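You operate a simulated robot arm through the tools that you are given. There is no shell and no other tool. Be economical: measure what you need, move in short steps, check, and stop when the job is done.

You run a simulated robot arm. Do the job below in one go: nothing can be reset, and whatever is moved stays where it is left.

TASK
Fill the white vase and stand it back on a dusted mantel.
Fine: fill it on the low unit from the jug, up to its band; dust the patch where it stood; jug and duster go back. Set down upright: what you pick out, jug. What is to be rubbed or washed off counts as gone when no trace of it is left.

It is judged by the outcome, as a careful person would: the job done as asked, and still so three seconds after it is handed in. It fails if anything else is knocked over, pushed out of place, dropped, spilled or broken.

THE ROBOT
A 7-joint arm with a two-finger parallel gripper on a trunk, on a base that drives. Base frame: it is fixed to the floor where the robot stands at the start and does not move with it; the origin is under the middle of the robot, x ahead of it, y to its left, z up; the surface under the hand at the start is at about z = 1. Lengths are in m, angles in rad, forces in N, time in s.
With the tool pointing down near the work surface it reaches from about 0.2 to 0.62 m from the robot's upright axis, wherever it stands. Its first joint turns from -2.897 to 2.897 rad. Places, roughly: dust patch [0.5, -0.2, 1]; jug [0.5, -1.25, 0.5]; low unit [0.6, -1.9, 0.4]; watering can [0.5, -2.25, 0.5]. Payload 1.57 kg.
The tool frame sits at the grasp point between the pads (the TCP): z along the fingers, y along the line on which they close. The tips reach 0.03 m beyond it. The gripper opens to 0.08 m. The fingers are 0.017 m wide and 0.012 m thick; the gripper's body (0.04 by 0.082 m) begins 0.08 m behind the TCP.
Orientation is told as [roll, pitch, yaw] about the base's x, y, z axes, in that order, counted from this pose: with the fingers straight down and closing along the base's y, the tool's x points along the base's -x, its y along +y and its z along -z.

THE INTERFACE
- The arm moves only by the tool send_rows. Its argument "steps" is a list that holds one entry, the list of rows, each a list of 7 numbers: the closure in counts, from 0 (fully open) to 255 (shut), then the shift along the base's x, y, z in units of 30 mm (1.0 is 30 mm), then the turn, a rotation vector about the base's x, y, z in units of 5 degrees (1.0 is 5 degrees). In form: [[[fingers, dx, dy, dz, rx, ry, rz], ...]]. A call has 1 to 10 rows; each row shifts and turns the commanded pose from where the row before left it. A call with a number of a shift or a turn outside -1 to 1 is refused whole. Each row takes 0.2 s and may step no farther than 0.05 m and 0.15 rad from the row before; otherwise, or with a gripper value out of range, the whole call is refused. A pose out of reach is approached as far as the arm can. The call stops where the force on the tool passes 40 N (or 10 N more than at its start, if that is more) or the arm is blocked; 0.2 s more then pass. Each finger travels about 0.072 m/s and halts on what it meets, pressing with about 33 N; the grip force reading is that of the motor and also rises with nothing between the fingers. The clock runs only during rows and for 0.2 s after the last one: add rows that do not move to give the fingers time. It gives the time, the measured TCP pose, the force on the tool (base axes), the opening and the grip force at its end, in the units of the frame above (readings bear some noise), with the torque about the TCP (base axes, N m) and any sound that the robot's microphone picked up.
- Cameras (640 x 400 px; columns grow to the right, rows downward): "scene" is now at [0.2501, 0.0222, 1.617]; the picture's right is [0.29, -0.96, 0.00], its down [-0.69, -0.20, -0.70] and it looks along [0.67, 0.20, -0.71] (base axes); focal length 214 px, centre (320, 200). "wrist" rides on the gripper at [0.072, -0.006, -0.122] in the tool frame; the picture's right is [0.09, 1.00, 0.00], its down [-0.84, 0.08, -0.54] and it looks along [-0.54, 0.05, 0.84] (tool axes); focal length 238 px, centre (320, 200).
- camera(camera): a new picture of that camera. No time passes.
- slide_trunk(by): slides the trunk up (or, below 0, down) by that many m; the arm and the scene camera ride with it, the base frame stays. It gives what a move gives, with no picture.
- drive_base(legs): drives the robot by 1 to 6 legs, each [ahead, left, turn to the left] in m, m and rad, along the robot's own axes; the way and the turn of a leg run together, so that a leg with both is an arc; at most 1.5 m and 3.142 rad a leg. The arm and the cameras ride along, it lands a little off, and it stops where it bumps. It gives what a move gives.
- aim_head(pan, tilt): turns the head with the scene camera to pan (to the left, within 1.501 rad either way) and tilt (down, from -0.506 to 1.204), counted from straight ahead of the robot. It gives what a move gives.
- measure_at(camera, pixels): for up to 12 pixels [column, row] of the newest picture of that camera ("zoom" is the newest enlarged one), the place [x, y, z] in the base frame of the surface seen there, good to about 0.002 m. No time passes.
- close_up(camera, box): a new picture of the part [left, top, right, bottom] of that camera's present view, enlarged. No time passes.
- hand_in(): hands the job in; it is judged then, once.

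Keep the steps short. Do not move on a guess: measure, check each grasp and each placing, and mend mistakes. In all there are 80 turns and 48 pictures (those below and enlarged ones count). Leave the gripper open and the arm clear of the work at the hand-in unless told otherwise, and finish with a single line.

The tools are called after "Emit:" as a command line: name --argument value ..., lists and objects as JSON in quotes. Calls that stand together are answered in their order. send_rows: Moves the arm, as the interface text tells. Its arguments: {"type":"object","properties":{"steps":{"type":"array","items":{"type":"array","items":{"type":"array","items":{"type":"number"}}}}},"required":["steps"]} The other tools are called the same way: slide_trunk (by) slides the trunk up or down; drive_base (legs) drives the base; aim_head (pan, tilt) turns the head that bears the scene camera; camera (camera) takes a picture; measure_at (camera, pixels) gives the place of the surface under pixels of a picture; close_up (camera, box) takes an enlarged picture of a part of a camera's view; hand_in () hands the job in.

At the start:

```text
time: 0.0
position: [0.4767, 0.1359, 1.4636]
tool_rot: [0.0, -0.001, -0.001]
contact_force: [0.0, 0.1, 1.0]
moment: [-0.04, 0.03, -0.02]
width: 0.0802
gripper_force: 0.1
trunk travel left (down, up): [-0.85, 0.14]
robot x, y, heading: [-0.0006, 0.002, -0.003]
head pan, tilt: [0.29, 0.796]
```

scene: 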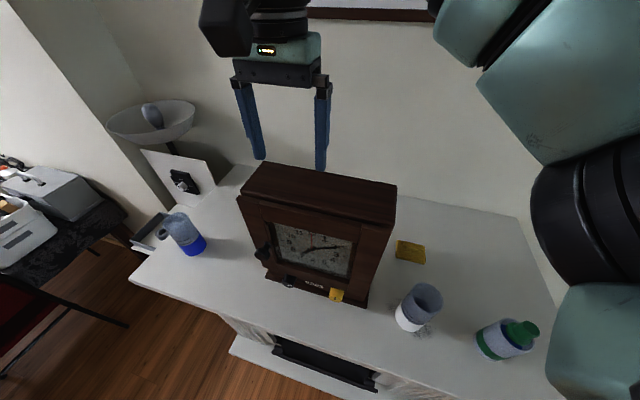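
wrist: 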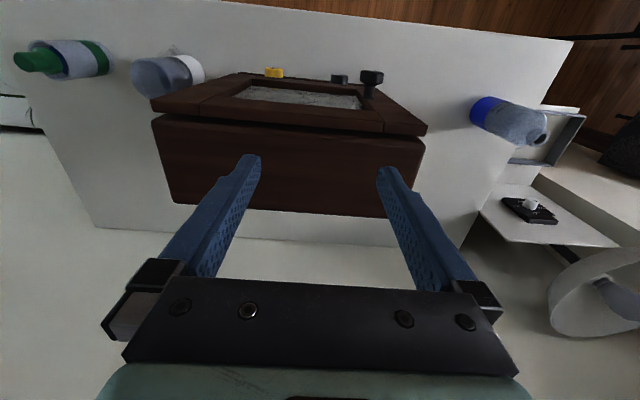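

I see a mantel with a clock, three vessels (blue-banded, white-banded, green-topped), and a yellow block at about (410,250). I'll take an enlarged look at the right part of the mantel.

Emit:
close_up --camera "scene" --box '[360, 220, 560, 380]'

Emit:
measure_at --camera "scene" --pixels '[[410, 250], [398, 241], [425, 246], [396, 256], [424, 263], [424, 330], [410, 322], [426, 295], [500, 345], [527, 335], [440, 240], [335, 293]]'

Emit:
aim_head --pan -1.2 --tilt 0.7

Emit:
camera --camera "scene"

```text
2.50 times, centred on (460, 300) of scene
```

zoom: 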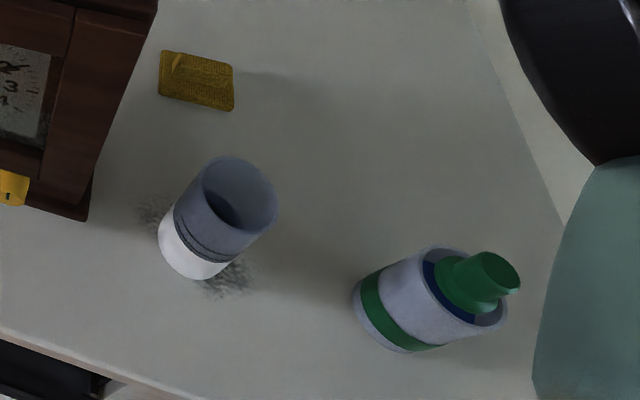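

```text
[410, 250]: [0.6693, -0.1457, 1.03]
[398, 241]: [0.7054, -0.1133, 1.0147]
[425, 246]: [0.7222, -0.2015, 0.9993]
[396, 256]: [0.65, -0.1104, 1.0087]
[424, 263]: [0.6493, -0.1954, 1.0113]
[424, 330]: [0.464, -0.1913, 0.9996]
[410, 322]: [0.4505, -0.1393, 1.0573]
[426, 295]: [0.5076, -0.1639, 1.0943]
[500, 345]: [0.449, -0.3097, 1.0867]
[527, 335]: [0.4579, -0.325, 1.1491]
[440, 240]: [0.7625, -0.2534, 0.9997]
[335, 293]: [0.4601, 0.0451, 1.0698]
```

```text
time: 1.6
position: [0.4764, 0.1362, 1.4649]
tool_rot: [0.003, -0.001, 0.001]
contact_force: [0.0, 0.0, 0.2]
moment: [-0.05, 0.0, -0.01]
width: 0.0802
gripper_force: 0.0
trunk travel left (down, up): [-0.85, 0.14]
robot x, y, heading: [-0.0025, 0.0003, 0.002]
head pan, tilt: [-1.201, 0.7]
```

```text
44 pictures are left
```

scene: 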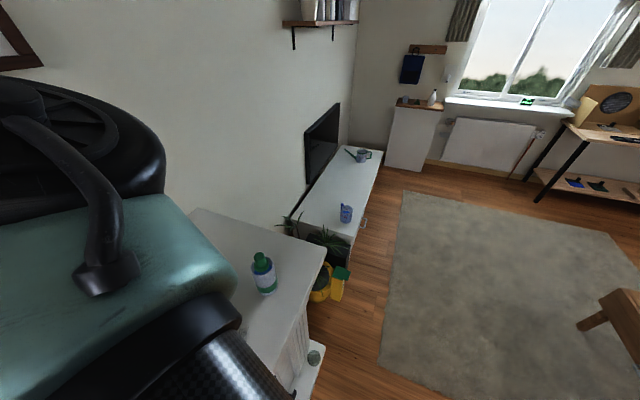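

The low unit with a jug and a watering can is to the right. I'll enlarge that and measure.

Emit:
close_up --camera "scene" --box '[240, 130, 400, 310]'

Emit:
measure_at --camera "scene" --pixels '[[346, 213], [346, 206], [340, 190], [360, 155], [375, 165], [350, 232], [295, 215], [325, 247], [342, 283], [322, 250], [193, 212], [300, 310]]'

```text
2.22 times, centred on (320, 220) of scene
```

zoom: 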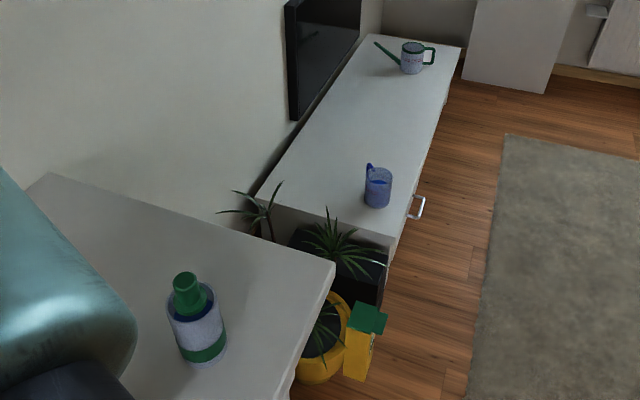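

```text
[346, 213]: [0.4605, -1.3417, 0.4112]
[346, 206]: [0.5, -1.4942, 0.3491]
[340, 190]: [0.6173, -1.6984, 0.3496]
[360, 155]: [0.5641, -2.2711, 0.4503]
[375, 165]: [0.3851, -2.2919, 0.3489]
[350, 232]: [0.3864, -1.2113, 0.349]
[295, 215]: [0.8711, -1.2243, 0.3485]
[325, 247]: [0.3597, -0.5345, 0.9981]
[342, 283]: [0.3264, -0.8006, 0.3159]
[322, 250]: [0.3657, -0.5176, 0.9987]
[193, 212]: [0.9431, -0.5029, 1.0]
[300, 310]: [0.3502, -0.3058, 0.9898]
```

I'll aim the head at the vase and take a close look for measuring vase size and band.

Emit:
aim_head --pan -0.3 --tilt 0.95

Emit:
camera --camera "scene"

```text
time: 2.8
position: [0.4755, 0.1367, 1.4644]
tool_rot: [0.002, -0.001, 0.0]
contact_force: [0.2, 0.2, 0.9]
moment: [-0.03, 0.0, 0.03]
width: 0.0801
gripper_force: 0.1
trunk travel left (down, up): [-0.85, 0.14]
robot x, y, heading: [0.0001, -0.004, -0.001]
head pan, tilt: [-0.3, 0.949]
```

```text
42 pictures are left
```

scene: 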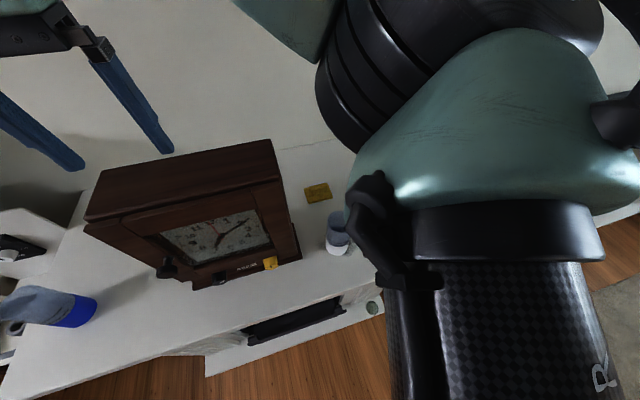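

The arm hides the vase from here; I'll aim back and zoom on it.

Emit:
aim_head --pan 0.2 --tilt 0.9

Emit:
close_up --camera "scene" --box '[340, 170, 500, 330]'

```text
time: 3.7
position: [0.4755, 0.136, 1.4636]
tool_rot: [0.001, -0.001, -0.001]
contact_force: [0.6, 0.5, 0.0]
moment: [0.01, -0.01, -0.01]
width: 0.0799
gripper_force: 0.0
trunk travel left (down, up): [-0.85, 0.14]
robot x, y, heading: [-0.0006, -0.0052, 0.001]
head pan, tilt: [0.201, 0.901]
```

```text
2.50 times, centred on (420, 250) of scene
```

zoom: 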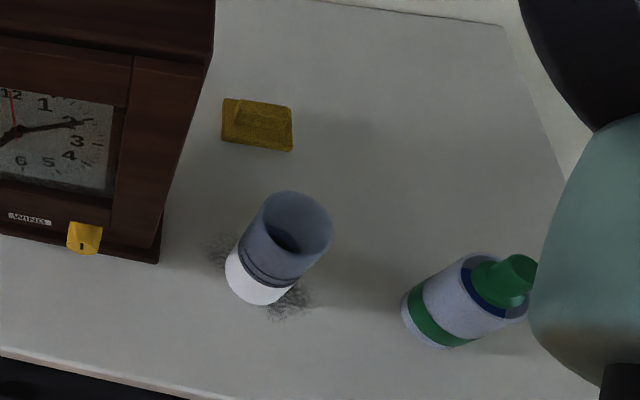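

Emit:
measure_at --camera "zoom" --pixels '[[264, 212], [330, 232], [300, 254], [292, 193], [264, 262], [268, 275], [262, 285], [252, 298], [240, 245], [295, 305], [222, 103], [290, 148]]'

Emit:
measure_at --camera "zoom" --pixels '[[240, 115], [265, 125], [290, 110], [224, 140], [258, 150], [280, 130], [235, 105], [245, 150], [285, 240], [310, 215], [215, 255], [270, 318]]'

```text
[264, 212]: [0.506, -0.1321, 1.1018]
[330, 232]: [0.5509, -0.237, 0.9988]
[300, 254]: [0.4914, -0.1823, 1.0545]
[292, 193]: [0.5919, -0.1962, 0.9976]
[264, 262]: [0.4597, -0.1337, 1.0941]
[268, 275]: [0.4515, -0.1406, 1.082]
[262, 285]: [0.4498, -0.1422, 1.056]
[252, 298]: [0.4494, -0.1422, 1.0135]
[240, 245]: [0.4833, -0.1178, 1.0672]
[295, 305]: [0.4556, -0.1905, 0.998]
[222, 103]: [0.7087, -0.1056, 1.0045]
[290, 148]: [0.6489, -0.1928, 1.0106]
```

```text
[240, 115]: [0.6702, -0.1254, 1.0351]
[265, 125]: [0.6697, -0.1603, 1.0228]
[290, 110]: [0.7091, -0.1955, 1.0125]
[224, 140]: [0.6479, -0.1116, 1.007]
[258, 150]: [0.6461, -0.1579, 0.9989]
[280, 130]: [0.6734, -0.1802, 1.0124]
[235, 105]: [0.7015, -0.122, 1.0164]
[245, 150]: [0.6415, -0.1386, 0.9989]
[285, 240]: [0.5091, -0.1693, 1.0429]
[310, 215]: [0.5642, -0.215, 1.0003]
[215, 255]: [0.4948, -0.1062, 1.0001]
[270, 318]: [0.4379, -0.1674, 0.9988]
```

I need sharper edges for the vase; zooming in tighter on vase and duster.

Emit:
close_up --camera "scene" --box '[375, 235, 439, 275]'

Emit:
measure_at --camera "zoom" --pixels '[[200, 100], [500, 180], [400, 280], [350, 50], [480, 100], [300, 60], [130, 250], [140, 330], [170, 300], [330, 370], [200, 395], [250, 210]]'

Emit:
close_up --camera "scene" --box '[370, 200, 418, 230]'

Emit:
measure_at --camera "zoom" --pixels '[[100, 100], [200, 100], [300, 130], [450, 120], [100, 200], [200, 200], [300, 200], [400, 230], [100, 260], [200, 270], [300, 280], [150, 130]]'

```text
10.00 times, centred on (407, 255) of scene
```

zoom: 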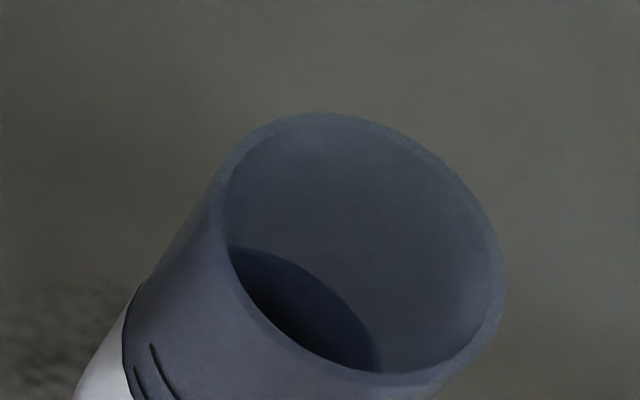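

```text
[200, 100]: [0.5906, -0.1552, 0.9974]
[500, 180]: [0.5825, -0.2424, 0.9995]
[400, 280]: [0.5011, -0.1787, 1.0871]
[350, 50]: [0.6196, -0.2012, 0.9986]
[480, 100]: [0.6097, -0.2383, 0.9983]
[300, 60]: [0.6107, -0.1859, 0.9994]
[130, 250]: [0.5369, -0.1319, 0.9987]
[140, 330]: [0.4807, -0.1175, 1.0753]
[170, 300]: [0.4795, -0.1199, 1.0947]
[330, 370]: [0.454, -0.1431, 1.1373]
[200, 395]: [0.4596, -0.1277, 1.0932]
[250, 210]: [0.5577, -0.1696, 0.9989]
```

```text
13.33 times, centred on (394, 215) of scene
```

zoom: 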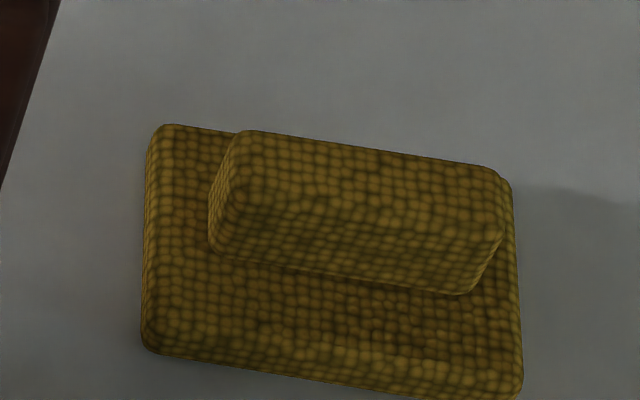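

```text
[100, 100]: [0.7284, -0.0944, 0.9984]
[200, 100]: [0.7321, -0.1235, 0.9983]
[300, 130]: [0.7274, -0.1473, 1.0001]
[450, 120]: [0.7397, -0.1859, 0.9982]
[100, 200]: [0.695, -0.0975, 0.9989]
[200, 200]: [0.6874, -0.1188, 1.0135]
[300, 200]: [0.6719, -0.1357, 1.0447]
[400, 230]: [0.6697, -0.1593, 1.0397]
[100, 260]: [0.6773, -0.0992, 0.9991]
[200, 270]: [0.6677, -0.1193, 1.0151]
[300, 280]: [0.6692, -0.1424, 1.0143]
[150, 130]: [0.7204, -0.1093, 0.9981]
```

Vase top is about z 1.137, its centre near (0.487, −0.156). I'll bring the hand high over it, to see it from the wrist camera.

Emit:
send_rows --steps '[[[0, 0.05, -0.98, 0, 0, 0, 0], [0, 0.05, -0.98, 0, 0, 0, 0], [0, 0.05, -0.98, 0, 0, 0, 0], [0, 0.05, -0.98, 0, 0, 0, 0], [0, 0.05, -0.98, 0, 0, 0, 0], [0, 0.05, -0.98, 0, 0, 0, 0], [0, 0.05, -0.98, 0, 0, 0, 0], [0, 0, -0.98, 0, 0, 0, 0], [0, 0, -0.98, 0, 0, 0, 0], [0, 0, -0.98, 0, 0, 0, 0]]]'

Emit:
send_rows --steps '[[[0, 0, 0, -1, 0, 0, 0], [0, 0, 0, -1, 0, 0, 0], [0, 0, 0, -1, 0, 0, 0], [0, 0, 0, -1, 0, 0, 0], [0, 0, 0, -1, 0, 0, 0], [0, 0, 0, -1, 0, 0, 0], [0, 0, 0, 0, 0, 0, 0]]]'

Emit:
camera --camera "wrist"

```text
time: 5.9
position: [0.4871, -0.1602, 1.4643]
tool_rot: [0.002, -0.001, -0.001]
contact_force: [-0.4, 0.2, 1.1]
moment: [-0.02, -0.01, 0.04]
width: 0.0798
gripper_force: 0.0
trunk travel left (down, up): [-0.85, 0.14]
robot x, y, heading: [0.0004, -0.0006, 0.001]
head pan, tilt: [0.201, 0.901]
```

```text
time: 7.5
position: [0.485, -0.1585, 1.2838]
tool_rot: [0.0, -0.003, 0.0]
contact_force: [0.7, -0.5, -0.1]
moment: [0.01, -0.01, -0.01]
width: 0.0799
gripper_force: 0.0
trunk travel left (down, up): [-0.85, 0.14]
robot x, y, heading: [-0.0004, 0.0036, 0.002]
head pan, tilt: [0.201, 0.901]
```

```text
38 pictures are left
```

wrist: 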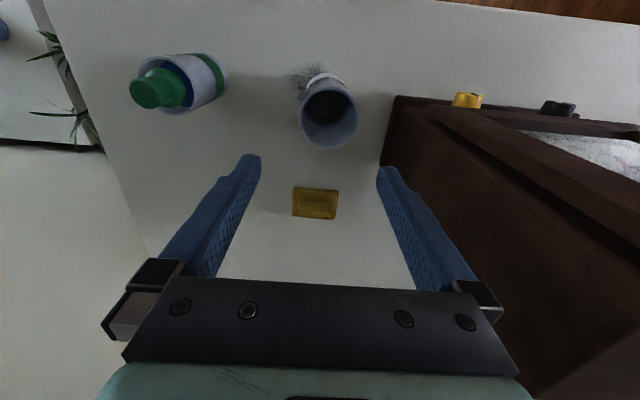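

Emit:
close_up --camera "wrist" --box '[282, 60, 378, 160]'

Emit:
measure_at --camera "wrist" --pixels '[[303, 112], [301, 120], [357, 112], [357, 120], [330, 145], [320, 143], [340, 142], [318, 90], [328, 92], [330, 130], [310, 135], [350, 135]]'

```text
4.00 times, centred on (330, 110) of wrist
```

zoom: 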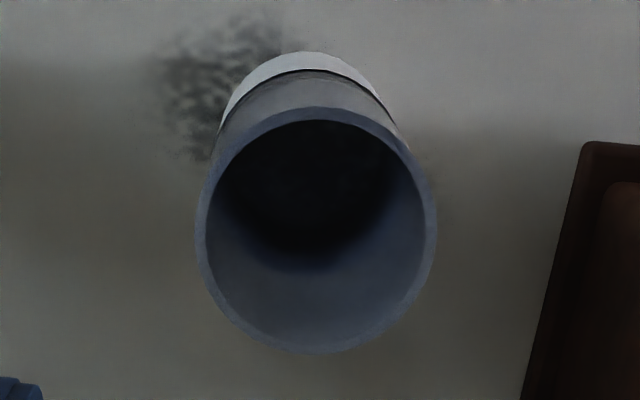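

```text
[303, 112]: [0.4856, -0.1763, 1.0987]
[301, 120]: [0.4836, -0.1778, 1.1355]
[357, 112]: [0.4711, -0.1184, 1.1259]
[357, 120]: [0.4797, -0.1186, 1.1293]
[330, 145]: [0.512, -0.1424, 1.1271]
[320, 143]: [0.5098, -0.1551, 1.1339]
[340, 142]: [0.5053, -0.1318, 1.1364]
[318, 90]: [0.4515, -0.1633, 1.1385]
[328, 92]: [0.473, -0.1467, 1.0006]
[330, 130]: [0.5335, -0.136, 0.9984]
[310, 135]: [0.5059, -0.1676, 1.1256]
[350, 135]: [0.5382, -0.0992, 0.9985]
```

Rim: centre ≈ (0.481, −0.148), diameter ≈ 0.06, top z ≈ 1.137. Now checking the clearance to the clock's side.

Emit:
measure_at --camera "wrist" --pixels '[[398, 98], [390, 120], [384, 160], [405, 110], [430, 108], [440, 160], [470, 260], [468, 100], [150, 90], [205, 60], [225, 90], [185, 110]]'

```text
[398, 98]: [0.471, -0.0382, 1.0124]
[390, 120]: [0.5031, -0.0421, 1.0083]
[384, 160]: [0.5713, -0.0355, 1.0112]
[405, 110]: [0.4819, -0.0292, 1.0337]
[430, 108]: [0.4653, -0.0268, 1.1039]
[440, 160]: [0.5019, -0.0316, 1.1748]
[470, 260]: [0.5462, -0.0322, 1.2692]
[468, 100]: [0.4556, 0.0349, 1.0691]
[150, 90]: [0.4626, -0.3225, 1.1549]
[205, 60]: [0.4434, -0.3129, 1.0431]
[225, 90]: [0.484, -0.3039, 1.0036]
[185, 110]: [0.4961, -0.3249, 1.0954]
```

Clock side is at y ≈ −0.03: clear. Lowering the open hand around the vase to z ≈ 1.095.

Emit:
send_rows --steps '[[[0, -0.13, 0.35, 0, 0, 0, 0], [0, 0, 0, -0.9, 0, 0, 0], [0, 0, 0, -0.9, 0, 0, 0], [0, 0, 0, -0.9, 0, 0, 0], [0, 0, 0, -0.9, 0, 0, 0], [0, 0, 0, -0.9, 0, 0, 0], [0, 0, 0, -0.9, 0, 0, 0], [0, 0, 0, -0.9, 0, 0, 0], [0, 0, 0, 0, 0, 0, 0]]]'

Emit:
camera --camera "wrist"

```text
time: 9.5
position: [0.4814, -0.1466, 1.0954]
tool_rot: [0.0, 0.001, 0.0]
contact_force: [0.5, -0.4, 0.7]
moment: [0.02, 0.01, 0.02]
width: 0.0801
gripper_force: 0.1
trunk travel left (down, up): [-0.85, 0.14]
robot x, y, heading: [0.0008, -0.0017, -0.001]
head pan, tilt: [0.201, 0.901]
```

```text
36 pictures are left
```

wrist: 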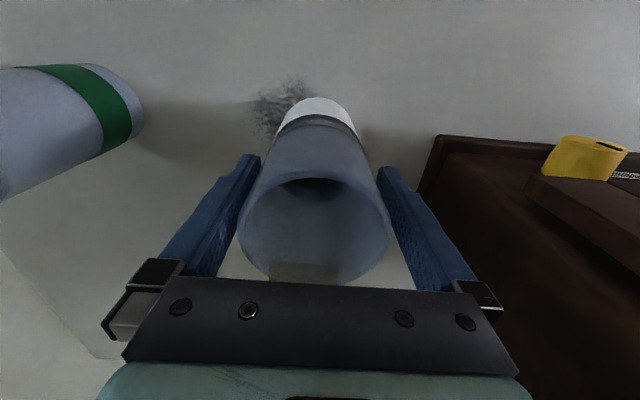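

The vase is between the fingers. Closing on it.

Emit:
send_rows --steps '[[[130, 0, 0, 0, 0, 0, 0], [130, 0, 0, 0, 0, 0, 0], [130, 0, 0, 0, 0, 0, 0]]]'

Emit:
send_rows --steps '[[[130, 0, 0, 0.5, 0, 0, 0], [130, 0, 0, 1, 0, 0, 0], [130, 0, 0, 1, 0, 0, 0], [130, 0, 0, 1, 0, 0, 0], [130, 0, 0, 1, 0, 0, 0], [130, 0, 0, 1, 0, 0, 0], [130, 0, 0, 0, 0, 0, 0]]]'

Emit:
camera --camera "wrist"

Emit:
camera --camera "scene"

```text
time: 10.3
position: [0.4819, -0.1455, 1.0956]
tool_rot: [0.002, -0.002, -0.001]
contact_force: [0.0, -0.6, 0.3]
moment: [-0.06, 0.0, -0.02]
width: 0.065
gripper_force: 33.0
trunk travel left (down, up): [-0.85, 0.14]
robot x, y, heading: [0.0008, -0.0006, 0.002]
head pan, tilt: [0.201, 0.901]
```

```text
time: 11.9
position: [0.4822, -0.1476, 1.2595]
tool_rot: [0.001, 0.001, -0.003]
contact_force: [-0.8, 0.8, -3.2]
moment: [0.01, -0.02, -0.01]
width: 0.065
gripper_force: 33.5
trunk travel left (down, up): [-0.85, 0.14]
robot x, y, heading: [-0.0028, 0.0021, -0.001]
head pan, tilt: [0.201, 0.901]
```

```text
35 pictures are left
```

wrist: 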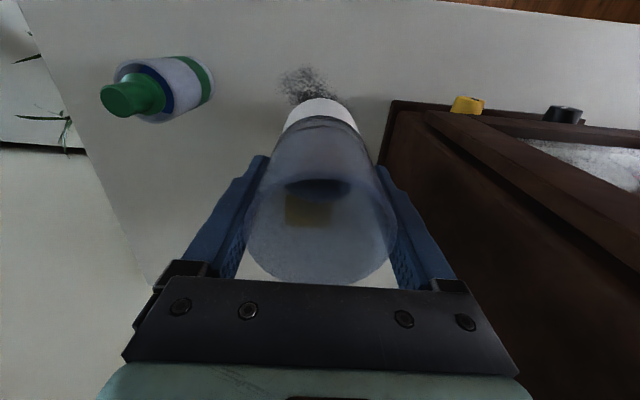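

```text
34 pictures are left
```

scene: 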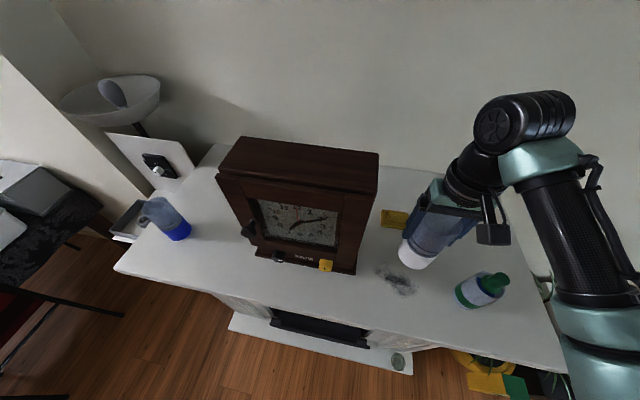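

The vase is lifted upright (load about 0.35 kg). I'll raise the trunk to clear the green bottle and look to the right for the driving lane.

Emit:
slide_trunk --by 0.13

Emit:
aim_head --pan -1.5 --tilt 0.95

Emit:
camera --camera "scene"

```text
time: 13.5
position: [0.4819, -0.1485, 1.3899]
tool_rot: [0.001, -0.001, 0.0]
contact_force: [0.3, 0.1, -1.7]
moment: [0.0, 0.0, 0.01]
width: 0.0652
gripper_force: 32.9
trunk travel left (down, up): [-0.98, 0.01]
robot x, y, heading: [0.0008, 0.0015, -0.0]
head pan, tilt: [0.201, 0.901]
```

```text
time: 15.2
position: [0.4827, -0.1482, 1.39]
tool_rot: [0.001, 0.001, 0.001]
contact_force: [0.1, 1.0, -2.5]
moment: [-0.03, 0.02, 0.01]
width: 0.0652
gripper_force: 33.2
trunk travel left (down, up): [-0.98, 0.01]
robot x, y, heading: [0.0012, -0.0022, -0.001]
head pan, tilt: [-1.499, 0.949]
```

```text
33 pictures are left
```

scene: 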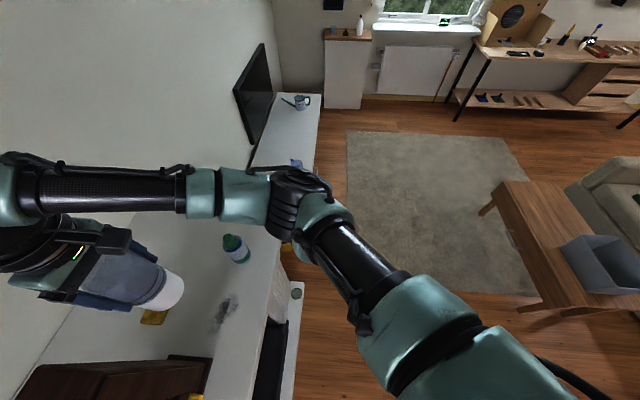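

Emit:
measure_at --camera "scene" --pixels '[[498, 190], [520, 300], [525, 325], [297, 290], [290, 350], [480, 212], [318, 130], [530, 312]]'

```text
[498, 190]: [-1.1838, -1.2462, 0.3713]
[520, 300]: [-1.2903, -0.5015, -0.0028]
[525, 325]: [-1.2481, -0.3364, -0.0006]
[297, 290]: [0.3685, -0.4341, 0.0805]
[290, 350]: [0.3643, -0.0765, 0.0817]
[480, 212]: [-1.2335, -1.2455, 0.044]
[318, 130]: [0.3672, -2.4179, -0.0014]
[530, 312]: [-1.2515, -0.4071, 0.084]
```

The lane is clear (coffee table beyond x −1.18, hearth front at 0.365). I'll back off 0.15, strafe right 1.45 m, and look at the low unit.

Emit:
drive_base --legs '[[-0.15, 0, 0], [0, -1.45, 0]]'

Emit:
aim_head --pan 0.2 --tilt 1.0

Emit:
camera --camera "scene"

```text
time: 23.6
position: [0.3505, -1.613, 1.3904]
tool_rot: [-0.001, 0.0, 0.027]
contact_force: [0.8, 0.2, -1.8]
moment: [0.0, -0.03, -0.01]
width: 0.0651
gripper_force: 32.9
trunk travel left (down, up): [-0.98, 0.01]
robot x, y, heading: [-0.1348, -1.4778, 0.028]
head pan, tilt: [-1.499, 0.949]
```

```text
time: 25.3
position: [0.3495, -1.6136, 1.3903]
tool_rot: [0.002, 0.001, 0.027]
contact_force: [-0.1, -0.4, -1.8]
moment: [-0.01, -0.04, -0.02]
width: 0.065
gripper_force: 33.1
trunk travel left (down, up): [-0.98, 0.01]
robot x, y, heading: [-0.1361, -1.4788, 0.027]
head pan, tilt: [0.201, 1.0]
```

```text
32 pictures are left
```

scene: 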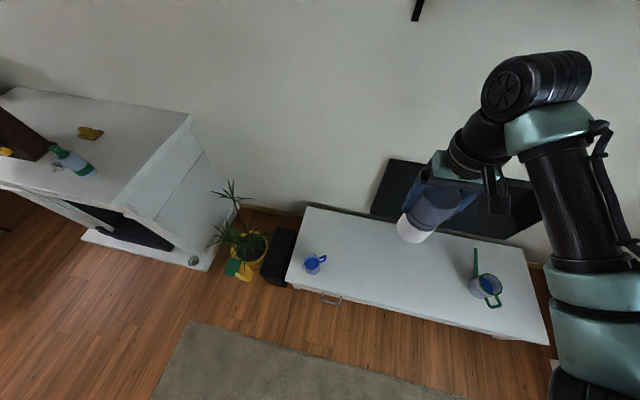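

Emit:
close_up --camera "scene" --box '[281, 240, 345, 280]'

Emit:
measure_at --camera "scene" --pixels '[[313, 263], [322, 258], [308, 208], [291, 285], [380, 195], [393, 162], [410, 245], [488, 285], [475, 255], [545, 335], [525, 225], [500, 306]]'

Emit:
measure_at --camera "zoom" --pixels '[[250, 200], [300, 200], [350, 200], [400, 180], [250, 250], [300, 280], [350, 280], [420, 170], [450, 160], [300, 320], [320, 160], [220, 180]]'

```text
10.00 times, centred on (313, 260) of scene
```

zoom: 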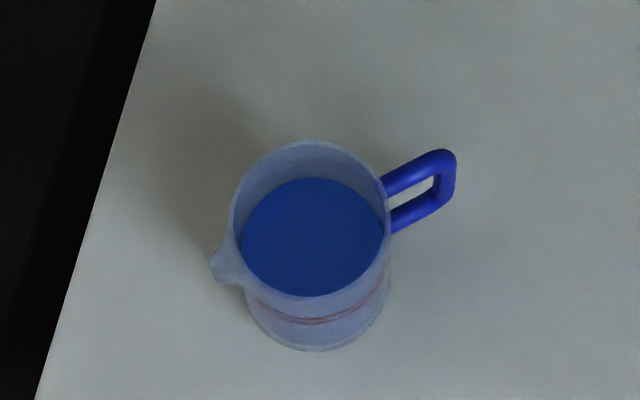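

```text
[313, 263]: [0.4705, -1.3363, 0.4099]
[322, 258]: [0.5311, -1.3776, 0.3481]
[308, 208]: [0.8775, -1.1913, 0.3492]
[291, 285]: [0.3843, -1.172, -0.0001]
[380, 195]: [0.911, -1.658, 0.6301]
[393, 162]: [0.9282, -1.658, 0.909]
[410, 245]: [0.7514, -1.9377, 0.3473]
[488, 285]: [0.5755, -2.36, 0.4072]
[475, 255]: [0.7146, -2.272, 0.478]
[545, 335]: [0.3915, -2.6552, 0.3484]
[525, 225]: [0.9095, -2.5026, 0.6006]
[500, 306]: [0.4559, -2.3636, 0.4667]
```

```text
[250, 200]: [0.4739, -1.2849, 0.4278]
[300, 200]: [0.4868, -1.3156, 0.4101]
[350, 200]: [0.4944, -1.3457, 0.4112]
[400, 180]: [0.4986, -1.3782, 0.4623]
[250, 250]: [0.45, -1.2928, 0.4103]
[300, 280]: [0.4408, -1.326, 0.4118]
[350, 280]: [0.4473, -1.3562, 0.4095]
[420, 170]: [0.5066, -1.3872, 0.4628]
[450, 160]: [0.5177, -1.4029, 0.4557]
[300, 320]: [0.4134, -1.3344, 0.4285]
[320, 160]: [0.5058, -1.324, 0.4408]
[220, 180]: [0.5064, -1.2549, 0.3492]
```

The jug stands at about (0.467, −1.332), water surface z 0.41, handle pointing to (0.517, −1.403), spout opposite. The unit's top is z 0.349, front edge x ≈ 0.38. I'll drive forward 0.12 m and lower the trunk 0.88 to set the vase down near (0.46, −1.61).

Emit:
drive_base --legs '[[0.12, 0, -0.027]]'

Emit:
slide_trunk --by -0.88

Emit:
camera --camera "scene"

```text
time: 26.5
position: [0.4665, -1.6256, 1.3899]
tool_rot: [0.0, -0.002, -0.002]
contact_force: [-0.9, -0.1, -0.9]
moment: [0.01, 0.02, 0.0]
width: 0.0648
gripper_force: 33.7
trunk travel left (down, up): [-0.98, 0.01]
robot x, y, heading: [-0.013, -1.4785, 0.0]
head pan, tilt: [0.201, 1.0]
```

```text
refused: -0.88 is not a number from -0.4 to 0.4
```

```text
30 pictures are left
```

scene: 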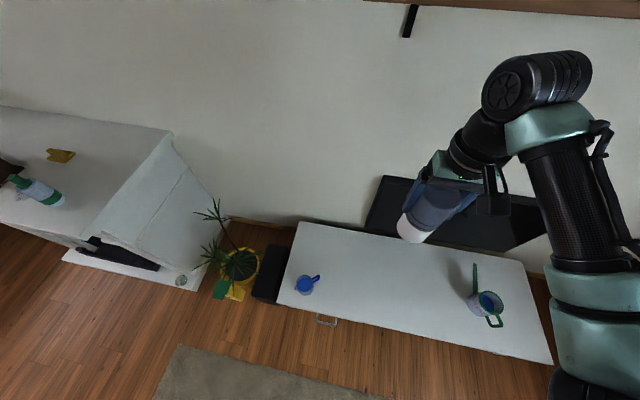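

Trunk steps are limited to 0.4 m, so I'll lower it in three slides.

Emit:
slide_trunk --by -0.4

Emit:
slide_trunk --by -0.4

Emit:
slide_trunk --by -0.1

Emit:
camera --camera "scene"

```text
time: 30.4
position: [0.4679, -1.6262, 0.9886]
tool_rot: [0.002, 0.0, -0.003]
contact_force: [-0.2, 0.5, -1.4]
moment: [-0.01, 0.01, -0.01]
width: 0.0649
gripper_force: 33.3
trunk travel left (down, up): [-0.58, 0.41]
robot x, y, heading: [-0.0154, -1.4796, -0.001]
head pan, tilt: [0.201, 1.0]
```

```text
time: 34.2
position: [0.4673, -1.6243, 0.5893]
tool_rot: [0.001, -0.001, -0.001]
contact_force: [0.5, -0.9, -2.5]
moment: [-0.01, 0.02, -0.03]
width: 0.0648
gripper_force: 33.1
trunk travel left (down, up): [-0.18, 0.81]
robot x, y, heading: [-0.0127, -1.4803, -0.003]
head pan, tilt: [0.201, 1.0]
```

```text
time: 35.5
position: [0.4685, -1.6244, 0.4904]
tool_rot: [-0.001, 0.0, -0.003]
contact_force: [-0.1, -0.4, -1.5]
moment: [0.03, -0.03, 0.02]
width: 0.065
gripper_force: 32.9
trunk travel left (down, up): [-0.08, 0.91]
robot x, y, heading: [-0.0129, -1.4768, -0.005]
head pan, tilt: [0.201, 1.0]
```

```text
29 pictures are left
```

scene: 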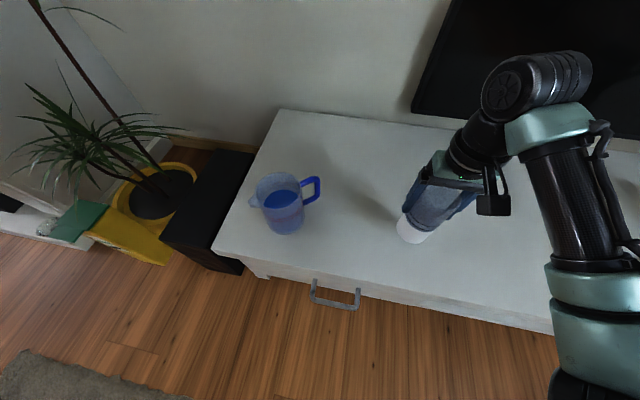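

Vase bottom is ≈ 0.395; lowering 0.045 m to the unit top in small steps.

Emit:
send_rows --steps '[[[130, 0, 0, -0.5, 0, 0, 0], [130, 0, 0, -0.5, 0, 0, 0], [130, 0, 0, -0.3, 0, 0, 0], [130, 0, 0, -0.15, 0, 0, 0], [130, 0, 0, 0, 0, 0, 0]]]'

```text
time: 36.7
position: [0.4687, -1.6259, 0.4496]
tool_rot: [0.0, -0.006, 0.0]
contact_force: [-1.7, 0.9, 24.2]
moment: [0.11, 0.24, 0.36]
width: 0.0651
gripper_force: 32.9
trunk travel left (down, up): [-0.08, 0.91]
robot x, y, heading: [-0.01, -1.4755, -0.001]
head pan, tilt: [0.201, 1.0]
```

Contact felt (24 N). Easing slightly and releasing, then rising straight up.

Emit:
send_rows --steps '[[[130, 0, 0, 0.05, 0, 0, 0], [100, 0, 0, 0, 0, 0, 0], [60, 0, 0, 0, 0, 0, 0], [0, 0, 0, 0, 0, 0, 0], [0, 0, 0, 0, 0, 0, 0], [0, 0, 0, 0, 0, 0, 0]]]'

Emit:
send_rows --steps '[[[0, 0, 0, 1, 0, 0, 0], [0, 0, 0, 1, 0, 0, 0], [0, 0, 0, 1, 0, 0, 0], [0, 0, 0, 1, 0, 0, 0], [0, 0, 0, 1, 0, 0, 0], [0, 0, 0, 1, 0, 0, 0], [0, 0, 0, 1, 0, 0, 0], [0, 0, 0, 0, 0, 0, 0]]]'

Emit:
camera --camera "scene"

Emit:
camera --camera "wrist"

```text
time: 38.1
position: [0.4681, -1.6243, 0.4475]
tool_rot: [0.002, 0.0, -0.002]
contact_force: [0.2, -0.2, 0.4]
moment: [0.01, 0.04, 0.02]
width: 0.0799
gripper_force: 0.1
trunk travel left (down, up): [-0.08, 0.91]
robot x, y, heading: [-0.015, -1.4756, 0.005]
head pan, tilt: [0.201, 1.0]
```

```text
time: 39.9
position: [0.4677, -1.6246, 0.66]
tool_rot: [0.003, 0.002, -0.001]
contact_force: [0.9, -0.9, 0.3]
moment: [-0.04, -0.01, -0.03]
width: 0.0802
gripper_force: 0.1
trunk travel left (down, up): [-0.08, 0.91]
robot x, y, heading: [-0.0139, -1.4752, -0.003]
head pan, tilt: [0.201, 1.0]
```

```text
28 pictures are left
```

scene: 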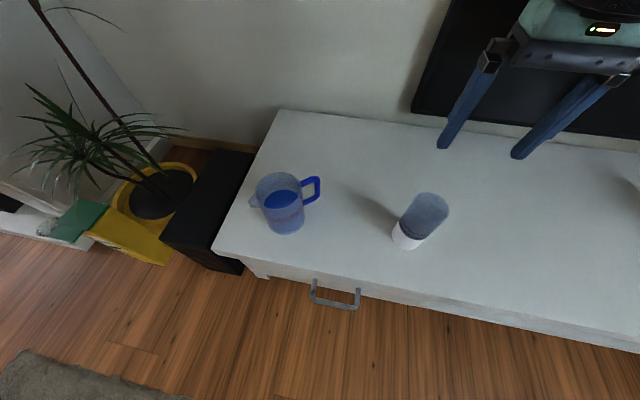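

```text
27 pictures are left
```

wrist: 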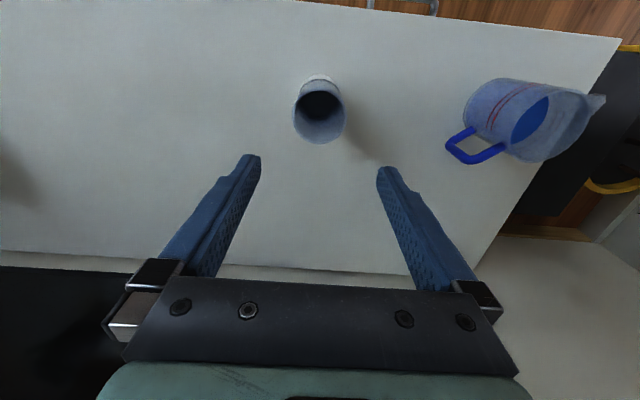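

Vase stands upright. Zooming on vase and jug to see the band and handle.

Emit:
close_up --camera "scene" --box '[381, 185, 461, 255]'

Emit:
measure_at --camera "zoom" --pixels '[[230, 195], [245, 215], [260, 230], [280, 245], [230, 215], [225, 240], [215, 260], [240, 280], [330, 200], [300, 225], [290, 260], [270, 280]]'

Emit:
close_up --camera "scene" --box '[240, 165, 336, 240]'

Emit:
measure_at --camera "scene" --pixels '[[300, 183], [305, 180], [310, 178], [316, 178], [319, 184], [318, 192], [312, 198], [306, 200], [254, 201], [270, 180], [285, 230], [300, 220]]'

```text
5.71 times, centred on (421, 220) of scene
```

zoom: 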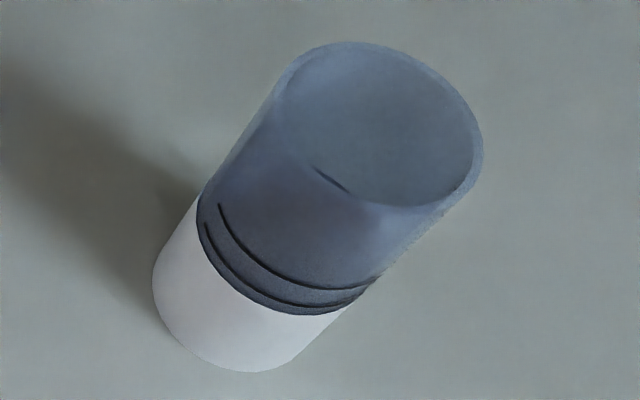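

```text
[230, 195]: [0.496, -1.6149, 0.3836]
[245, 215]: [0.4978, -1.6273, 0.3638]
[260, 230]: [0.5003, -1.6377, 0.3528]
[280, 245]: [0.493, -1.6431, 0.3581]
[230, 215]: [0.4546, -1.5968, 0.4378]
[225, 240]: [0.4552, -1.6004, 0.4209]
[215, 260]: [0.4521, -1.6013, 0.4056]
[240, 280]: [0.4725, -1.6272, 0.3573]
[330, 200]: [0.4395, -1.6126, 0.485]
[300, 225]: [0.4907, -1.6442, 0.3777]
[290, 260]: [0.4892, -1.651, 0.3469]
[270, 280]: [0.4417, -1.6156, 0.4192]
```

```text
5.33 times, centred on (288, 202) of scene
```

zoom: 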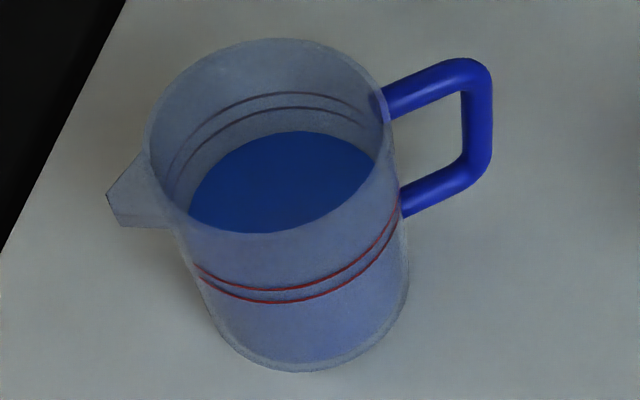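

```text
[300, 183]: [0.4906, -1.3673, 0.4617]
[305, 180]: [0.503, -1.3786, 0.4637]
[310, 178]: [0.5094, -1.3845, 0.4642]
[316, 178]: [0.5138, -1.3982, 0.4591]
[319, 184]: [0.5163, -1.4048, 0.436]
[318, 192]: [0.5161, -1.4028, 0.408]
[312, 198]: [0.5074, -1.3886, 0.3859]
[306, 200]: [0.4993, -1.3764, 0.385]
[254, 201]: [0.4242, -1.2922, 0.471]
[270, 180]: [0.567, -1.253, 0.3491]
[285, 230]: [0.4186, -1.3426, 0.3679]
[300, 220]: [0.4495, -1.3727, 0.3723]
```

Handle's outer vertical bar is at ≈ (0.517, −1.40), z 0.385–0.464, handle direction ≈ −53°. I'll move over it with yaw −53° and check before descending.

Emit:
send_rows --steps '[[[0, 0.165, 0.75, 0, 0, 0, -1], [0, 0.165, 0.75, 0, 0, 0, -1], [0, 0.165, 0.75, 0, 0, 0, -1], [0, 0.165, 0.75, 0, 0, 0, -1], [0, 0.165, 0.75, 0, 0, 0, -1], [0, 0.165, 0.75, 0, 0, 0, -1], [0, 0.165, 0.75, 0, 0, 0, -1], [0, 0.165, 0.75, 0, 0, 0, -1], [0, 0.165, 0.75, 0, 0, 0, -1], [0, 0.165, 0.75, 0, 0, 0, -1]]]'

Emit:
send_rows --steps '[[[0, 0, 0, -1, 0, 0, -0.6], [0, 0, 0, -1, 0, 0, 0], [0, 0, 0, -1, 0, 0, 0], [0, 0, 0, -0.7, 0, 0, 0], [0, 0, 0, 0, 0, 0, 0]]]'

Emit:
camera --camera "wrist"

```text
time: 42.1
position: [0.5189, -1.4012, 0.6561]
tool_rot: [0.002, 0.001, -0.875]
contact_force: [-0.2, 0.1, 0.2]
moment: [-0.01, -0.01, 0.0]
width: 0.08
gripper_force: 0.1
trunk travel left (down, up): [-0.08, 0.91]
robot x, y, heading: [-0.0182, -1.4798, -0.003]
head pan, tilt: [0.201, 1.0]
```

```text
time: 43.3
position: [0.5176, -1.4005, 0.5446]
tool_rot: [0.0, -0.001, -0.926]
contact_force: [0.8, 0.5, 0.3]
moment: [0.04, -0.02, -0.01]
width: 0.0802
gripper_force: 0.0
trunk travel left (down, up): [-0.08, 0.91]
robot x, y, heading: [-0.0141, -1.4775, -0.001]
head pan, tilt: [0.201, 1.0]
```

```text
24 pictures are left
```

wrist: 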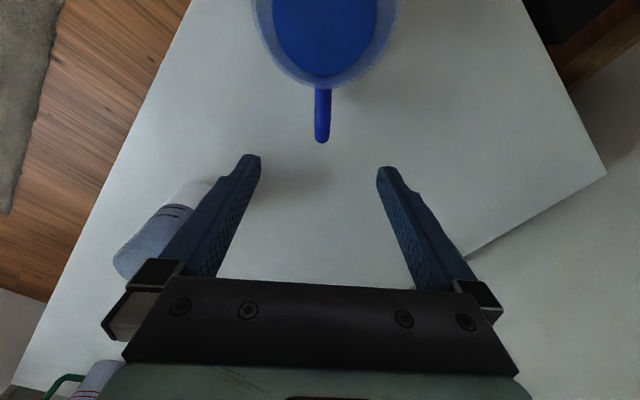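

The handle is aligned and centred between the fingers. Measuring its end accurately.

Emit:
measure_at --camera "wrist" --pixels '[[322, 95], [322, 110], [322, 125], [322, 134], [322, 140], [317, 134], [327, 134], [324, 85], [252, 20], [397, 20]]'

```text
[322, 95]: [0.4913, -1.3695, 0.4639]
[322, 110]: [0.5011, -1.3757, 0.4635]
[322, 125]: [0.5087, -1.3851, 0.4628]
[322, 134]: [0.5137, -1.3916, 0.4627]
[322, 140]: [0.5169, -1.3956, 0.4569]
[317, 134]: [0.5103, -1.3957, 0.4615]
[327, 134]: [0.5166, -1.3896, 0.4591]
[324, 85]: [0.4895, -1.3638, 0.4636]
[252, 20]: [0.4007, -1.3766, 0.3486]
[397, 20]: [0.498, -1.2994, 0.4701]
```

The bar centre is (0.513, −1.391). Shifting a few mm and descending to z 0.435, then gripping.

Emit:
send_rows --steps '[[[0, -0.15, 0.3, 0, 0, 0, 0], [0, 0, 0, -0.9, 0, 0, 0], [0, 0, 0, -0.9, 0, 0, 0], [0, 0, 0, -0.9, 0, 0, 0], [0, 0, 0, -0.95, 0, 0, 0], [0, 0, 0, 0, 0, 0, 0]]]'

Emit:
send_rows --steps '[[[255, 0, 0, 0, 0, 0, 0], [255, 0, 0, 0, 0, 0, 0], [255, 0, 0, 0, 0, 0, 0], [255, 0, 0, 0, 0, 0, 0], [255, 0, 0, 0, 0, 0, 0], [255, 0, 0, 0, 0, 0, 0]]]'

Emit:
send_rows --steps '[[[255, 0, 0, 0.2, 0, 0, 0], [255, 0, 0, 0.3, 0, 0, 0], [255, 0, 0, 0.3, 0, 0, 0], [255, 0, 0, 0.2, 0, 0, 0], [255, 0, 0, 0, 0, 0, 0]]]'

Emit:
camera --camera "wrist"

Emit:
camera --camera "scene"

```text
time: 44.7
position: [0.5144, -1.3905, 0.4353]
tool_rot: [-0.001, 0.002, -0.926]
contact_force: [-0.5, -0.1, -1.3]
moment: [0.04, 0.0, -0.01]
width: 0.0799
gripper_force: 0.1
trunk travel left (down, up): [-0.08, 0.91]
robot x, y, heading: [-0.0104, -1.4794, -0.003]
head pan, tilt: [0.201, 1.0]
```

```text
time: 46.1
position: [0.5153, -1.3917, 0.4365]
tool_rot: [0.001, 0.001, -0.927]
contact_force: [0.5, 0.7, -0.1]
moment: [-0.07, -0.1, 0.06]
width: 0.0134
gripper_force: 29.4
trunk travel left (down, up): [-0.08, 0.91]
robot x, y, heading: [-0.0146, -1.4764, 0.003]
head pan, tilt: [0.201, 1.0]
```

```text
time: 47.3
position: [0.5142, -1.3911, 0.4669]
tool_rot: [-0.001, -0.001, -0.927]
contact_force: [0.1, -0.4, -5.5]
moment: [-0.35, -0.25, -0.02]
width: 0.0135
gripper_force: 30.2
trunk travel left (down, up): [-0.08, 0.91]
robot x, y, heading: [-0.0156, -1.4753, 0.001]
head pan, tilt: [0.201, 1.0]
```

```text
23 pictures are left
```

wrist: 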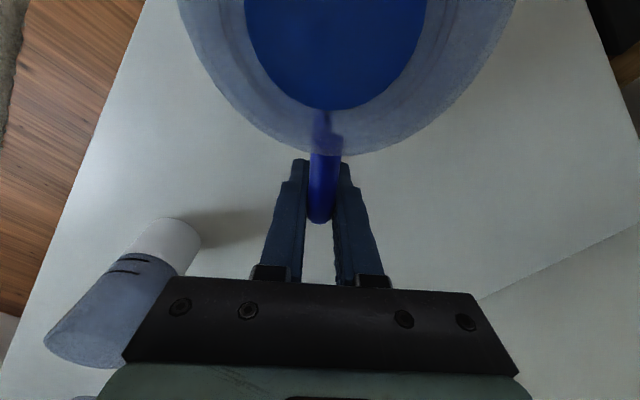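

```text
22 pictures are left
```

scene: 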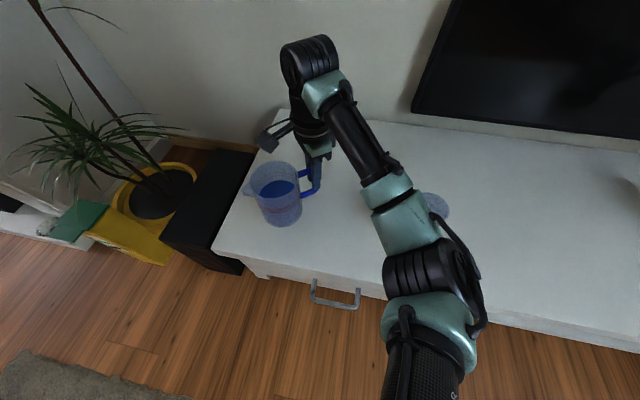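

The jug is held level (≈0.55 kg), original pose noted (TCP 0.515, −1.392, 0.4365, yaw −0.927). Raising to z ≈ 0.63, then carrying it to the vase while turning the spout towards me.

Emit:
send_rows --steps '[[[255, 0, 0, 0.9, 0, 0, 0], [255, 0, 0, 0.9, 0, 0, 0], [255, 0, 0, 0.9, 0, 0, 0], [255, 0, 0, 0.9, 0, 0, 0], [255, 0, 0, 0.9, 0, 0, 0], [255, 0, 0, 0.9, 0, 0, 0], [255, 0, 0, 0, 0, 0, 0]]]'

Emit:
send_rows --steps '[[[255, 0.287, -0.778, 0, 0, 0, 1], [255, 0.287, -0.778, 0, 0, 0, 1], [255, 0.287, -0.778, 0, 0, 0, 1], [255, 0.287, -0.778, 0, 0, 0, 1], [255, 0.287, -0.778, 0, 0, 0, 1], [255, 0.287, -0.778, 0, 0, 0, 1], [255, 0.287, -0.778, 0, 0, 0, 1], [255, 0.287, -0.778, 0, 0, 0, 1], [255, 0.287, -0.778, 0, 0, 0, 1], [255, 0.287, -0.778, 0, 0, 0, 1]]]'

Emit:
send_rows --steps '[[[255, 0, 0, 0, 0, 0, 0.6], [255, 0, 0, 0, 0, 0, 0], [255, 0, 0, 0, 0, 0, 0]]]'

Emit:
camera --camera "scene"

Emit:
camera --camera "wrist"

```text
time: 48.9
position: [0.5129, -1.3924, 0.6294]
tool_rot: [0.0, -0.001, -0.926]
contact_force: [-0.2, -0.6, -4.6]
moment: [-0.34, -0.25, 0.01]
width: 0.0137
gripper_force: 29.8
trunk travel left (down, up): [-0.08, 0.91]
robot x, y, heading: [-0.0151, -1.476, -0.002]
head pan, tilt: [0.201, 1.0]
```

```text
time: 51.1
position: [0.6001, -1.626, 0.6272]
tool_rot: [0.002, 0.002, -0.054]
contact_force: [-0.3, 0.4, -4.9]
moment: [-0.01, -0.42, -0.01]
width: 0.0134
gripper_force: 31.0
trunk travel left (down, up): [-0.08, 0.91]
robot x, y, heading: [-0.0149, -1.4786, -0.001]
head pan, tilt: [0.201, 1.0]
```

```text
time: 51.9
position: [0.5998, -1.6241, 0.628]
tool_rot: [0.002, 0.0, -0.002]
contact_force: [1.5, -0.4, -5.1]
moment: [0.03, -0.41, 0.01]
width: 0.0137
gripper_force: 30.0
trunk travel left (down, up): [-0.08, 0.91]
robot x, y, heading: [-0.0144, -1.4759, -0.001]
head pan, tilt: [0.201, 1.0]
```

```text
21 pictures are left
```

scene: 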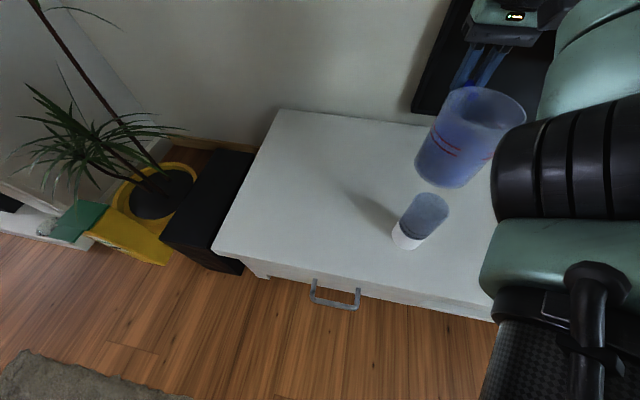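

```text
20 pictures are left
```

wrist: 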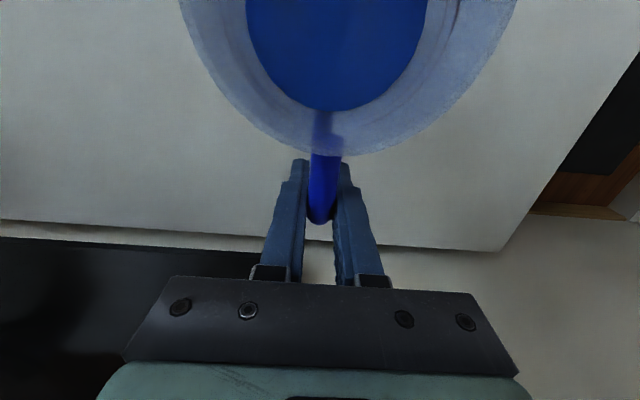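

I'll zoom on the jug and vase to locate the spout against the vase mouth.

Emit:
close_up --camera "scene" --box '[380, 70, 540, 260]'

Emit:
measure_at --camera "zoom" --pixels '[[286, 65], [297, 40], [380, 95], [391, 110], [402, 120], [380, 120], [450, 80], [320, 45], [340, 90], [360, 110], [330, 70], [420, 110]]'

```text
2.11 times, centred on (460, 165) of scene
```

zoom: 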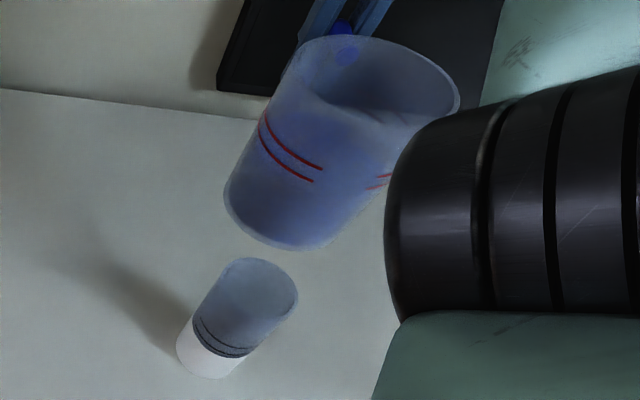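

```text
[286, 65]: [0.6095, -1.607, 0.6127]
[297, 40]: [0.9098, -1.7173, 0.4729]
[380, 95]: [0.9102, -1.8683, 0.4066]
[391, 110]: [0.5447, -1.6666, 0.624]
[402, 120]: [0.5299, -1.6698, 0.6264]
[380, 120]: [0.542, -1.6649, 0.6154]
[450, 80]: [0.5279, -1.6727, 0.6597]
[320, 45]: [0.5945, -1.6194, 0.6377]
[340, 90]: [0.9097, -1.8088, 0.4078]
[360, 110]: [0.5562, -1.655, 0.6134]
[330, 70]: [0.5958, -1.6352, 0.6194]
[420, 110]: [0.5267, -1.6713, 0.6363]
```

The jug is centred on the vase in y (≈ −1.624). Tilting 40° about the handle (no flow expected yet) and lowering 0.035 m.

Emit:
send_rows --steps '[[[255, 0, 0, 0, 0, -1, 0], [255, 0, 0, 0, 0, -1, 0], [255, 0, 0, 0, 0, -1, 0], [255, 0, 0, 0, 0, -1, 0], [255, 0, 0, 0, 0, -1, 0], [255, 0, 0, 0, 0, -1, 0], [255, 0, 0, -0.6, 0, -1, 0], [255, 0, 0, -0.6, 0, -0.6, 0], [255, 0, 0, 0, 0, 0, 0], [255, 0, 0, 0, 0, 0, 0]]]'

Emit:
camera --camera "scene"

Emit:
camera --camera "wrist"

```text
time: 54.1
position: [0.5994, -1.6245, 0.5923]
tool_rot: [0.003, -0.663, -0.002]
contact_force: [-0.1, -0.1, -4.2]
moment: [0.01, -0.19, -0.02]
width: 0.0133
gripper_force: 30.3
trunk travel left (down, up): [-0.08, 0.91]
robot x, y, heading: [-0.0168, -1.4719, -0.006]
head pan, tilt: [0.201, 1.0]
```

```text
18 pictures are left
```

scene: 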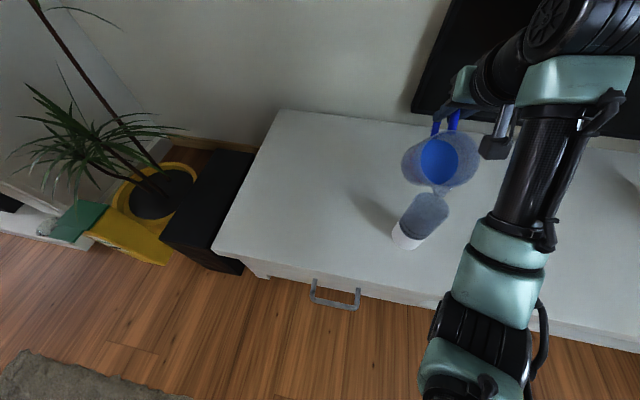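

```text
17 pictures are left
```

wrist: 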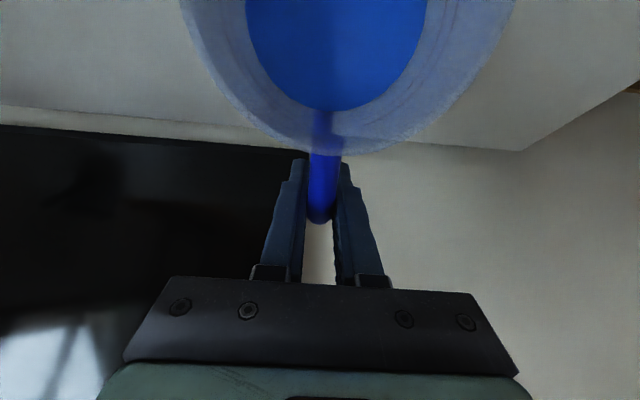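

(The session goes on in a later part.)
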